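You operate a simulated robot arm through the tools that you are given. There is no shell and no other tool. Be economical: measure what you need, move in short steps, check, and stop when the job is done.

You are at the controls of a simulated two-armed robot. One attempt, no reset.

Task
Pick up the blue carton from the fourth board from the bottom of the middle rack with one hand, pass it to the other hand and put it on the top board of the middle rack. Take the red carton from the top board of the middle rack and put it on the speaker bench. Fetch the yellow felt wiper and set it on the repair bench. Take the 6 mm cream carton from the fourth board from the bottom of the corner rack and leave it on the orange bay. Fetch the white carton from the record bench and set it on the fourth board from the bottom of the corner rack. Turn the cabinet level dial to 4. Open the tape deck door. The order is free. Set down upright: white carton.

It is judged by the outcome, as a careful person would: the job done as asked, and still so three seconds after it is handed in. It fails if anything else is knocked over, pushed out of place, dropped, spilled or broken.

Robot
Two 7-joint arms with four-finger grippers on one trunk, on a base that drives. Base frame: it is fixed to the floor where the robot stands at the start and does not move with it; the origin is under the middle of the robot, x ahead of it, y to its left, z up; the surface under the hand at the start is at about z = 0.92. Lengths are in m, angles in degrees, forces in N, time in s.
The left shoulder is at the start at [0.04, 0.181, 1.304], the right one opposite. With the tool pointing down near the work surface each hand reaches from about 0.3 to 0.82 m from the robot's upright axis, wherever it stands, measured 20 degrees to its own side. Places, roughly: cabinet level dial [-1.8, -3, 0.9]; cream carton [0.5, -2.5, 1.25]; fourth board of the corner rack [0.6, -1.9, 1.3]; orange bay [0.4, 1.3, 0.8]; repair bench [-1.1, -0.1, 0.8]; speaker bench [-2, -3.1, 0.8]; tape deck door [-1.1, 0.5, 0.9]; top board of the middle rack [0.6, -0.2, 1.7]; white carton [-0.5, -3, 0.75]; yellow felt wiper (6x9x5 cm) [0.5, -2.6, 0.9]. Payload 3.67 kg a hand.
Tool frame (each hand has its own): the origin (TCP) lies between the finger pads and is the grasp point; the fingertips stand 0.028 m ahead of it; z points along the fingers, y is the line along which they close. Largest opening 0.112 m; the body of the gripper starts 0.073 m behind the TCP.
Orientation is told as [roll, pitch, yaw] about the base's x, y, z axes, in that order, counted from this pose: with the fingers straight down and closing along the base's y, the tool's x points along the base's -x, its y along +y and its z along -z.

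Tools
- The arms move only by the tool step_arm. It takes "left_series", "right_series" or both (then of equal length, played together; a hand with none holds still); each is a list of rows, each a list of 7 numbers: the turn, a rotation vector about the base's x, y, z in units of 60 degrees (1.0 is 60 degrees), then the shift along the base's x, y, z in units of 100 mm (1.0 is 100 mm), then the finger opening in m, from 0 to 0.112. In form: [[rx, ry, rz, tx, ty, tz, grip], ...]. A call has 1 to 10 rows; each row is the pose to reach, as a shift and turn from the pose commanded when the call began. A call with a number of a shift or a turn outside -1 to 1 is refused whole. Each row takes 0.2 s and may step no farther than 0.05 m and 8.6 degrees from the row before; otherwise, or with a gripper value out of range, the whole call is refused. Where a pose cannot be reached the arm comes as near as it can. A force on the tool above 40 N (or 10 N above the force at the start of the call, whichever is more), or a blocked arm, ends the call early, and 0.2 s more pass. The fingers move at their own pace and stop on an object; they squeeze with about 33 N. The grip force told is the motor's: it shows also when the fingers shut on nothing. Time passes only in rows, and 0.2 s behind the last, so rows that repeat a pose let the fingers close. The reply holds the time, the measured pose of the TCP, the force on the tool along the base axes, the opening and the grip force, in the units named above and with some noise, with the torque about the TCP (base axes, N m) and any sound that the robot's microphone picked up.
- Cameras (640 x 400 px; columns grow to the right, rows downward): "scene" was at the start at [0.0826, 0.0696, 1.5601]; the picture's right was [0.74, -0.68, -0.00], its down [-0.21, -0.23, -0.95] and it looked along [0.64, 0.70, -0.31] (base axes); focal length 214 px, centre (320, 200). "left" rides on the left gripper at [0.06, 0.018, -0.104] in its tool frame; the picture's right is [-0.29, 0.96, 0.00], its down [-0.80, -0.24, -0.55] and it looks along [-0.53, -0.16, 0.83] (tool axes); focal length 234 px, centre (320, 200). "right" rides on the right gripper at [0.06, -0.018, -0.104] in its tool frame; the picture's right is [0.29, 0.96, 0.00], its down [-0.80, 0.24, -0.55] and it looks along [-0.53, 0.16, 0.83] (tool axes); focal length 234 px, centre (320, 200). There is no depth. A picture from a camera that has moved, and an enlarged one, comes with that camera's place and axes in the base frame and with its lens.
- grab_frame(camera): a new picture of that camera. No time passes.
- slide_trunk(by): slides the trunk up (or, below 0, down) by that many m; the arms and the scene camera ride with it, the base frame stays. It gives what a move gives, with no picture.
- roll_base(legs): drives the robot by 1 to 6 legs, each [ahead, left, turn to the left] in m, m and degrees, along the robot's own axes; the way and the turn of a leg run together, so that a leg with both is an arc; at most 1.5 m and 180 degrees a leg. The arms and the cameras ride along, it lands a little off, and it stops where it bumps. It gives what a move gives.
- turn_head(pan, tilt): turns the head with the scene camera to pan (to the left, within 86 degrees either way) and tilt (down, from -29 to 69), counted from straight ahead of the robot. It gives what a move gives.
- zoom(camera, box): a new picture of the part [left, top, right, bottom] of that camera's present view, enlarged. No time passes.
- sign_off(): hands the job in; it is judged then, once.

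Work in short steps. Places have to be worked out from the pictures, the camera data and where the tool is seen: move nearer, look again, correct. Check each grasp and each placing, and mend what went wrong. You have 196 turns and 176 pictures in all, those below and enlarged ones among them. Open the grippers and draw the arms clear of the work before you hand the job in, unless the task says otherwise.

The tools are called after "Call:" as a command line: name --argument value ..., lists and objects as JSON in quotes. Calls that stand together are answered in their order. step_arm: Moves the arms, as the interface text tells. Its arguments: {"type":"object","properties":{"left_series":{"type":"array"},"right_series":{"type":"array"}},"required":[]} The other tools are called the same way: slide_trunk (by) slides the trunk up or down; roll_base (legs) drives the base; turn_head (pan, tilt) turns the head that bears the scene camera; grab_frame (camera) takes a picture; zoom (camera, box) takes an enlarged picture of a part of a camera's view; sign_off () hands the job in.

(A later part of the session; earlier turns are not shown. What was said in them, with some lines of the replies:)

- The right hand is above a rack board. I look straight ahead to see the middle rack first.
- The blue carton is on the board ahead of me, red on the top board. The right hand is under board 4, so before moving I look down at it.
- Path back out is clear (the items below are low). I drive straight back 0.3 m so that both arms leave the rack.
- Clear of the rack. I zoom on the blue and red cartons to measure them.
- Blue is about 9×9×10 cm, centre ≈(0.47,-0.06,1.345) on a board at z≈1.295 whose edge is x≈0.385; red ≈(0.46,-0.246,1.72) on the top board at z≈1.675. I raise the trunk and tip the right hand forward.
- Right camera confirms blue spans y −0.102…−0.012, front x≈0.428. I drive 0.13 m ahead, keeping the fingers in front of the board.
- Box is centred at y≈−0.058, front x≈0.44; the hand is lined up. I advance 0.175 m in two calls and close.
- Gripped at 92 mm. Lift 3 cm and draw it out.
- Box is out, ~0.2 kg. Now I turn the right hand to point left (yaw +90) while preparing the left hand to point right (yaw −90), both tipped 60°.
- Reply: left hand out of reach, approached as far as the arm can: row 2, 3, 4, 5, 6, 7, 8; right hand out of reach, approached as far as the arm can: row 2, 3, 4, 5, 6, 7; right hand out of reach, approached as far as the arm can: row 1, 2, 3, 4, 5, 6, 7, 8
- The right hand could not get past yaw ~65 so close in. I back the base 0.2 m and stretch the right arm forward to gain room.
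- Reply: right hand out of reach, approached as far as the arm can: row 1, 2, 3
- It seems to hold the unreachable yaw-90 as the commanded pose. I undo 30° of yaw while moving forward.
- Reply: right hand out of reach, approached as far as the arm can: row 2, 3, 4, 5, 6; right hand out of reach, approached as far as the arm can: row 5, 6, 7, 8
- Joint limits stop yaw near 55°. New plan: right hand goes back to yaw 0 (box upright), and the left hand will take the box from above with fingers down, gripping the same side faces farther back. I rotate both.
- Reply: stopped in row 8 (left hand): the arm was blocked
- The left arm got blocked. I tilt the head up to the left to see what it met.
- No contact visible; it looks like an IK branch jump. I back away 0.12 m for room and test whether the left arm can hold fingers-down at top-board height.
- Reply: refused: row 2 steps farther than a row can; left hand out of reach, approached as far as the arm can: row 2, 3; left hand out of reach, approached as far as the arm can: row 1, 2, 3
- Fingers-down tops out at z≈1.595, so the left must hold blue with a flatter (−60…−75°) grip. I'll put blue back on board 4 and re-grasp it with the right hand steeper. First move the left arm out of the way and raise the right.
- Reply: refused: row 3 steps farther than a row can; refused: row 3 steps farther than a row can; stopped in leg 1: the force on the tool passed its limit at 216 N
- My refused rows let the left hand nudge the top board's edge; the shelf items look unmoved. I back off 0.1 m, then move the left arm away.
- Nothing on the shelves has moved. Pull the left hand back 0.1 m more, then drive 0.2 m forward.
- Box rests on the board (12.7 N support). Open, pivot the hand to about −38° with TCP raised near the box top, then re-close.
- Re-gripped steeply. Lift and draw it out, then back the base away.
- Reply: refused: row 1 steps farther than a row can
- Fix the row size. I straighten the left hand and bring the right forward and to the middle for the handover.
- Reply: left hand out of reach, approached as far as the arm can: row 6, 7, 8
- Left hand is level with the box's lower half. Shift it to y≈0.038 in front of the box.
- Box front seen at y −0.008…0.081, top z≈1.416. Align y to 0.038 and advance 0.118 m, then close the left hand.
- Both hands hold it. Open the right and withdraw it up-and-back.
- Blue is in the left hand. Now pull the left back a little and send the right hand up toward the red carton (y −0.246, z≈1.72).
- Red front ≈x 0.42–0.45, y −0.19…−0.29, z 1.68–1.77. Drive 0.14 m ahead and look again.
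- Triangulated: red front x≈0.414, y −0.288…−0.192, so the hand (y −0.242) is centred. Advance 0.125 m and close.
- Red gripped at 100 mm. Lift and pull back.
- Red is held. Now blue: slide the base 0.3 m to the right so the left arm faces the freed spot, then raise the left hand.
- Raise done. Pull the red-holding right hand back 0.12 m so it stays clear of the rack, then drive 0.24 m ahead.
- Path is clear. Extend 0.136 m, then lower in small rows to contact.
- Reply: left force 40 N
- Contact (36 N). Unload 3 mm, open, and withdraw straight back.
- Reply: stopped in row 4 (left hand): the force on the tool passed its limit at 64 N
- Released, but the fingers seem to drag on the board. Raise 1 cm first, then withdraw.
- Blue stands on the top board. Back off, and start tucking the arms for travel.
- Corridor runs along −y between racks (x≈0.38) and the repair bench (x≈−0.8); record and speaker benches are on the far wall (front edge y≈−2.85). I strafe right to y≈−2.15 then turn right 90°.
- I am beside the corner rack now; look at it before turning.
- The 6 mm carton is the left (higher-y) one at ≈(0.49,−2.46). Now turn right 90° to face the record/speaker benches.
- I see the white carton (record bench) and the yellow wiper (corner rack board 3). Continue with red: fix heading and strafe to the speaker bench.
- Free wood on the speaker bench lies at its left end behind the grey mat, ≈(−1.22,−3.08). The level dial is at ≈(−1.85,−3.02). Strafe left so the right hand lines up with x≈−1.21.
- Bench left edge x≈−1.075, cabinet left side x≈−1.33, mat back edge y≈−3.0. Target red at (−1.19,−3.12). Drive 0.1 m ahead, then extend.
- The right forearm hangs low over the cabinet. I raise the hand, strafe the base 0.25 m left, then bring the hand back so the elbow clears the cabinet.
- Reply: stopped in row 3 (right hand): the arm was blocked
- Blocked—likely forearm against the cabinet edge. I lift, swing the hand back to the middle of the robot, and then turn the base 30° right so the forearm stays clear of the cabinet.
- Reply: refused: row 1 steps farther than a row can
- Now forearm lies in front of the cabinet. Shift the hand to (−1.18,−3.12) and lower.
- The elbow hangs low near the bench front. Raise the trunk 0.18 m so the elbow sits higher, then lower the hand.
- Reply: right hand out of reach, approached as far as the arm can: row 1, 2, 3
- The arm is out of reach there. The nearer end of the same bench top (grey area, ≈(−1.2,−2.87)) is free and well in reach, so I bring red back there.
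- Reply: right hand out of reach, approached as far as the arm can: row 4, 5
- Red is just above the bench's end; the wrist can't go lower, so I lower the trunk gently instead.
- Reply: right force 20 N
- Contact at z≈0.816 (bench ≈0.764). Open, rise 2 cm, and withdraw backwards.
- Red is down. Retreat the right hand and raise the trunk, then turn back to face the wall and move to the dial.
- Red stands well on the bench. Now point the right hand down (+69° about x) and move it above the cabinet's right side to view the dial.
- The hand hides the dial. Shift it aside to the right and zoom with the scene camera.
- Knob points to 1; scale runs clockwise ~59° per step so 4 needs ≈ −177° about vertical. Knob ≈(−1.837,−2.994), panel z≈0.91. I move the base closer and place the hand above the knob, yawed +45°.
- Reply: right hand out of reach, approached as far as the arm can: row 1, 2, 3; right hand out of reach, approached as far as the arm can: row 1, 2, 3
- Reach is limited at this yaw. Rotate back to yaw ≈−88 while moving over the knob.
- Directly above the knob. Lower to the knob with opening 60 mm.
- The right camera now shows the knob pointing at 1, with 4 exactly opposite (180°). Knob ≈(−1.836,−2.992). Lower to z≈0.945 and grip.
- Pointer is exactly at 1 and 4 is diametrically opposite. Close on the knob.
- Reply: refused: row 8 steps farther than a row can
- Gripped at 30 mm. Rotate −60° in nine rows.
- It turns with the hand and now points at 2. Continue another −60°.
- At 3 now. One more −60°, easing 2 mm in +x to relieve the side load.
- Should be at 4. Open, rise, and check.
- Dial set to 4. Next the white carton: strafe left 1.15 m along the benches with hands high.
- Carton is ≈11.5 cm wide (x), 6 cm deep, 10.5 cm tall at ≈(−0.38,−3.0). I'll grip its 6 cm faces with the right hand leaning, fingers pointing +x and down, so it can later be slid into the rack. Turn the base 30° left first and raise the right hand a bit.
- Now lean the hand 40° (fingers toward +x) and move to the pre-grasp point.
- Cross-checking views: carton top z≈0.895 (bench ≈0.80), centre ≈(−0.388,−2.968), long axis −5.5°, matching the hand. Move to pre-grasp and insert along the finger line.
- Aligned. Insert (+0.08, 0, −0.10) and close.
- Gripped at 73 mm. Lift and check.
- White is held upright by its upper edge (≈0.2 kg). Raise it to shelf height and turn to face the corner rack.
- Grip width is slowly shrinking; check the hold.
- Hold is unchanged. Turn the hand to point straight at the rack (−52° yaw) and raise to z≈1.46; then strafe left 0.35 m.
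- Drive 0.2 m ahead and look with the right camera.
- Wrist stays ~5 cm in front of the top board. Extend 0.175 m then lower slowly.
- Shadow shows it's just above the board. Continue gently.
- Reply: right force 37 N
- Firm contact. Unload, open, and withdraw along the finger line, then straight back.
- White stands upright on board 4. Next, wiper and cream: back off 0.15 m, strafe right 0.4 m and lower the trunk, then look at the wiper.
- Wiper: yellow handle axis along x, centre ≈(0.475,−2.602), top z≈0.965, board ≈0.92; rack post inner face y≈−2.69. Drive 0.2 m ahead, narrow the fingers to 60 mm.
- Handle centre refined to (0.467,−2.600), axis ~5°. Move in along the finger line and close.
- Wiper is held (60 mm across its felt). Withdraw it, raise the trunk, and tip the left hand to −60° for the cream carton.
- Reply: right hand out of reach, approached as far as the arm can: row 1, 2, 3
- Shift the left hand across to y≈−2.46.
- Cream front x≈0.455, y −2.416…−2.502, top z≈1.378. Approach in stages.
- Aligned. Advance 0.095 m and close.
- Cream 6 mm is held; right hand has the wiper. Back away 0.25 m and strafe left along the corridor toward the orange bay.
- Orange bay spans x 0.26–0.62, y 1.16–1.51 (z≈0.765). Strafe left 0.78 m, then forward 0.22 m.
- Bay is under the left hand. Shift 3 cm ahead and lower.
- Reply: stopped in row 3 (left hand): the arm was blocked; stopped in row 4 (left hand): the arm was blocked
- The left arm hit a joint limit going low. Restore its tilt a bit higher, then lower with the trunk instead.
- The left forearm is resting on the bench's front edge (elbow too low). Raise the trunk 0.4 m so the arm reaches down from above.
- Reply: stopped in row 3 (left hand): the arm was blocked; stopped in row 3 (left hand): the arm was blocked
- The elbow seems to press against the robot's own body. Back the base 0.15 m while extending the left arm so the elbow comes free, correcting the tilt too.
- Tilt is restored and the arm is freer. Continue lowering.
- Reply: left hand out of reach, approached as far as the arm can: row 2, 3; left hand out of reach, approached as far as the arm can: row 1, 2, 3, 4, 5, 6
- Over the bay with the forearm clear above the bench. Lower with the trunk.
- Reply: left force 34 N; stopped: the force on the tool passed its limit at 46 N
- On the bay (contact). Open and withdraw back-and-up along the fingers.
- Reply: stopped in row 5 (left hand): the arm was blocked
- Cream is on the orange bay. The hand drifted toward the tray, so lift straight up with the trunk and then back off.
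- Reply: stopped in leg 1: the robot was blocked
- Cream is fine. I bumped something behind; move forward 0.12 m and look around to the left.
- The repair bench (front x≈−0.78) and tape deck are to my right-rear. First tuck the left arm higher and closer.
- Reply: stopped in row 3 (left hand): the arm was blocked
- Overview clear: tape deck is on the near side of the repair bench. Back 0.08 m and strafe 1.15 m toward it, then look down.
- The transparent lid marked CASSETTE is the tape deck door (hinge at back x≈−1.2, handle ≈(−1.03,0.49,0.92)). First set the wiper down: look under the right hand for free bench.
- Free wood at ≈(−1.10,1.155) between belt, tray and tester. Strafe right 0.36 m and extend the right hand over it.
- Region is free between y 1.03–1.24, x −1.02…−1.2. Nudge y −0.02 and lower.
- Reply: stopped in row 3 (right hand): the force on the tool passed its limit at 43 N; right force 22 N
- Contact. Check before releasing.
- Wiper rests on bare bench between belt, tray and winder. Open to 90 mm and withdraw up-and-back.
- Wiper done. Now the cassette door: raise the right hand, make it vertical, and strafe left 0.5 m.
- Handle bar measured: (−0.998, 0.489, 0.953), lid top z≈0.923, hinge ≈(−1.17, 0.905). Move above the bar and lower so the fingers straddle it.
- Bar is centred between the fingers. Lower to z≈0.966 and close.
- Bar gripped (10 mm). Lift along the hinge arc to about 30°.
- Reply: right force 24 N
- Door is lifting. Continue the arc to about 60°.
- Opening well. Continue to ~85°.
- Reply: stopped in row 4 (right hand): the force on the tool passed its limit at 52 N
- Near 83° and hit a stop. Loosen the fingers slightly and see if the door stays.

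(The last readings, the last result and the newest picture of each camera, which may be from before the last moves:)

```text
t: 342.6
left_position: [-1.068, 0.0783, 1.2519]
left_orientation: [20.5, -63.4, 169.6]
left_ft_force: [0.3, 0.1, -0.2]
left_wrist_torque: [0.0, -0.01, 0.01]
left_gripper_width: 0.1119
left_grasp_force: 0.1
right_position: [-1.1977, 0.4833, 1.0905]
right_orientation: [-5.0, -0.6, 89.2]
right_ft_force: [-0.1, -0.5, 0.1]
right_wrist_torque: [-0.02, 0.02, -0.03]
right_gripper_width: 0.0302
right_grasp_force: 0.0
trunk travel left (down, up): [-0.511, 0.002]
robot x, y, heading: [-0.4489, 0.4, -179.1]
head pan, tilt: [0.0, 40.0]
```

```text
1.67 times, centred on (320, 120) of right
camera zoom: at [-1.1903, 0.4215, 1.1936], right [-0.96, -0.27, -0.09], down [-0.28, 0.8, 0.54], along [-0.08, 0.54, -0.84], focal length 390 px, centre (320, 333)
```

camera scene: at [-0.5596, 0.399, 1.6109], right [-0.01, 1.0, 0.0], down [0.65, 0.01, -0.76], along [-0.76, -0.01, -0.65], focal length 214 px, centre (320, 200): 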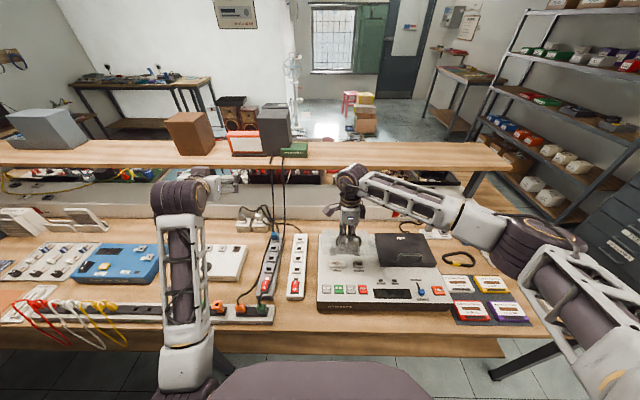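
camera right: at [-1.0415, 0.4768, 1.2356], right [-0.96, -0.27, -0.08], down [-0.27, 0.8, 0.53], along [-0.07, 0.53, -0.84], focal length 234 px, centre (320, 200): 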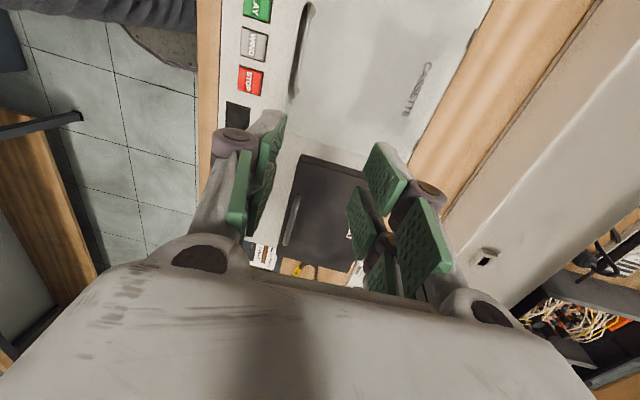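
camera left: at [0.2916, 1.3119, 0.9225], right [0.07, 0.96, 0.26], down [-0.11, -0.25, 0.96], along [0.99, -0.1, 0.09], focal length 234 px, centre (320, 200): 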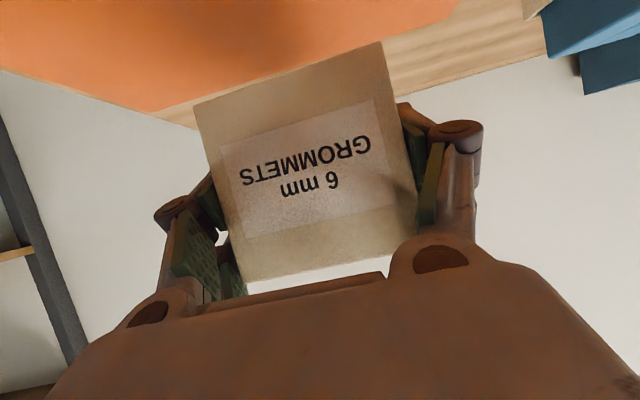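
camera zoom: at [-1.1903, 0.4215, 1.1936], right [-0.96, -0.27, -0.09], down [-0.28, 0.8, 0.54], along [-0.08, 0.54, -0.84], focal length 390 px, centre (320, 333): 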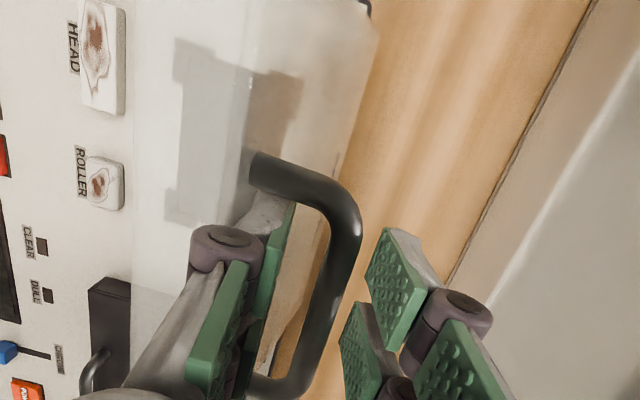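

Door stays open with no force on the hand. Withdraw straight up.

Call:
step_arm --right_series '[[0, 0, 0, 0, 0, 0.1, 0.04], [0, 0, 0, 0, 0, 0.25, 0.04], [0, 0, 0, 0, 0, 0.5, 0.04], [0, 0, 0, 0, 0, 0.9, 0.04]]'

Call:
step_arm --right_series '[[0, 0, 0, 0.2, 0.2, 0.3, 0.04], [0, 0, 0, 0.4, 0.4, 0.6, 0.04], [0, 0, 0, 0.8, 0.6, 0.7, 0.04]]'

Call:
zoom --camera "scene" --box '[300, 150, 440, 290]'

```text
t: 343.6
left_position: [-1.0677, 0.0783, 1.2524]
left_orientation: [20.6, -63.4, 169.6]
left_ft_force: [0.0, 0.3, -0.1]
left_wrist_torque: [-0.01, 0.0, -0.04]
left_gripper_width: 0.1119
left_grasp_force: 0.0
right_position: [-1.1966, 0.4809, 1.1792]
right_orientation: [-5.0, -0.5, 89.2]
right_ft_force: [-0.2, -0.5, 0.1]
right_wrist_torque: [0.04, -0.02, -0.02]
right_gripper_width: 0.0399
right_grasp_force: 0.0
trunk travel left (down, up): [-0.511, 0.002]
robot x, y, heading: [-0.45, 0.4009, -179.3]
head pan, tilt: [0.0, 40.0]
```

```text
t: 344.4
left_position: [-1.0667, 0.079, 1.2529]
left_orientation: [20.8, -63.4, 169.6]
left_ft_force: [-0.6, -0.4, 0.3]
left_wrist_torque: [-0.05, 0.01, 0.0]
left_gripper_width: 0.1121
left_grasp_force: 0.1
right_position: [-1.1151, 0.544, 1.2518]
right_orientation: [-4.9, -0.4, 89.1]
right_ft_force: [-0.5, 1.0, -0.7]
right_wrist_torque: [-0.01, 0.03, -0.01]
right_gripper_width: 0.0401
right_grasp_force: 0.1
trunk travel left (down, up): [-0.511, 0.002]
robot x, y, heading: [-0.4468, 0.4009, -179.4]
head pan, tilt: [0.0, 40.0]
```

```text
2.86 times, centred on (370, 220) of scene
camera zoom: at [-0.5531, 0.4011, 1.6114], right [-0.01, 1.0, 0.0], down [0.64, 0.01, -0.77], along [-0.77, -0.01, -0.64], focal length 613 px, centre (177, 143)
```

zoom: 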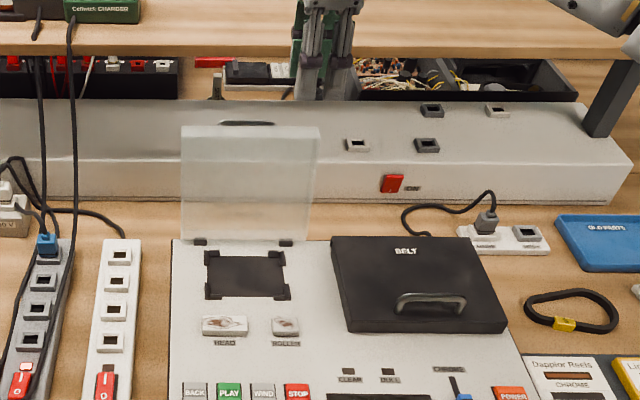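

The cassette door stands open on its own. Draw both arms back from the bench by backing 0.12 m and pulling the hands in.

Call:
roll_base --legs '[[-0.13, 0, 0]]'

Call:
step_arm --right_series '[[0, 0, 0, 0.4, 0, 0, 0.112], [0, 0, 0, 0.8, 0, 0, 0.112], [0, 0, 0, 1, 0, 0, 0.112]]' --left_series '[[0, 0, 0, 0.3, 0, 0.1, 0.112], [0, 0, 0, 0.6, 0, 0.2, 0.112], [0, 0, 0, 0.9, 0, 0.2, 0.112]]'

Call:
turn_head --pan 15 --tilt 35

Call:
grab_frame --camera "scene"

```text
t: 345.7
left_position: [-0.9397, 0.0792, 1.2496]
left_orientation: [20.6, -63.3, 169.9]
left_ft_force: [0.3, -0.1, 0.2]
left_wrist_torque: [0.0, -0.02, 0.0]
left_gripper_width: 0.1117
left_grasp_force: 0.1
right_position: [-0.9894, 0.5428, 1.2482]
right_orientation: [-4.9, -0.5, 89.2]
right_ft_force: [0.4, -0.4, 0.0]
right_wrist_torque: [-0.01, 0.01, 0.0]
right_gripper_width: 0.0403
right_grasp_force: 0.1
trunk travel left (down, up): [-0.511, 0.002]
robot x, y, heading: [-0.3204, 0.4008, -179.1]
head pan, tilt: [0.0, 40.0]
```

```text
t: 346.5
left_position: [-0.8471, 0.0798, 1.2729]
left_orientation: [20.5, -63.5, 169.7]
left_ft_force: [0.0, 0.0, -0.2]
left_wrist_torque: [0.0, -0.01, -0.02]
left_gripper_width: 0.1121
left_grasp_force: 0.0
right_position: [-0.8875, 0.5417, 1.2514]
right_orientation: [-4.9, -0.5, 89.2]
right_ft_force: [-0.4, -0.1, 0.8]
right_wrist_torque: [0.0, 0.04, -0.02]
right_gripper_width: 0.1122
right_grasp_force: 0.1
trunk travel left (down, up): [-0.511, 0.002]
robot x, y, heading: [-0.3226, 0.4, -179.0]
head pan, tilt: [0.0, 40.0]
```

```text
t: 347.3
left_position: [-0.8501, 0.0808, 1.2714]
left_orientation: [20.6, -63.3, 169.8]
left_ft_force: [-0.9, 0.2, -0.9]
left_wrist_torque: [0.01, 0.01, 0.05]
left_gripper_width: 0.1123
left_grasp_force: 0.0
right_position: [-0.89, 0.5428, 1.2497]
right_orientation: [-5.1, -0.6, 89.2]
right_ft_force: [0.0, -0.3, -0.5]
right_wrist_torque: [-0.01, 0.02, 0.02]
right_gripper_width: 0.112
right_grasp_force: 0.1
trunk travel left (down, up): [-0.511, 0.002]
robot x, y, heading: [-0.319, 0.4033, -178.9]
head pan, tilt: [15.0, 35.0]
```

```text
16 pictures are left
camera scene: at [-0.4258, 0.3786, 1.6188], right [-0.27, 0.96, 0.0], down [0.55, 0.16, -0.82], along [-0.79, -0.22, -0.57], focal length 214 px, centre (320, 200)
```

scene: 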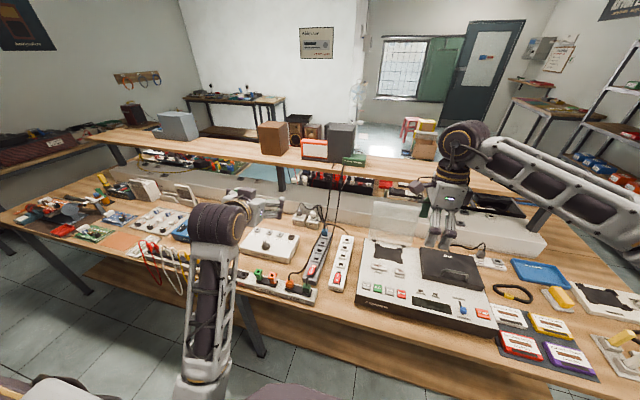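

The door is open, the wiper is in place and both hands are empty, open and clear of the work. Handing in.

Call:
sign_off

```text
The job is handed in.
```

I did all seven jobs and handed in with both grippers empty, open and clear of the work.

- **Blue carton:** passed from the right hand to the left and put on the top board of the middle rack.
- **Red carton:** on the speaker bench, standing on the grey mat at its left end.
- **Yellow felt wiper:** on the repair bench, on bare wood between the belt, the blue tray and the winder.
- **6 mm cream carton:** on the orange bay.
- **White carton:** upright on the fourth board of the corner rack.
- **Cabinet level dial:** points at 4.
- **Tape deck door:** I took this to be the lid marked CASSETTE. It is open to about 83° and stays there on its own.

There were several contacts along the way:

- The left hand hit the front edge of the middle rack's top board hard, at about 216 N. Later pictures showed nothing on that rack moved.
- The right forearm probably touched the speaker cabinet lightly while I was placing the red carton. The cabinet looked unmoved.
- The left forearm rested on the front edge of the bench that holds the orange bay. Nothing on that bench looked moved afterwards.
- The base bumped something behind it near the end of the repair bench, which I never identified or checked up close.
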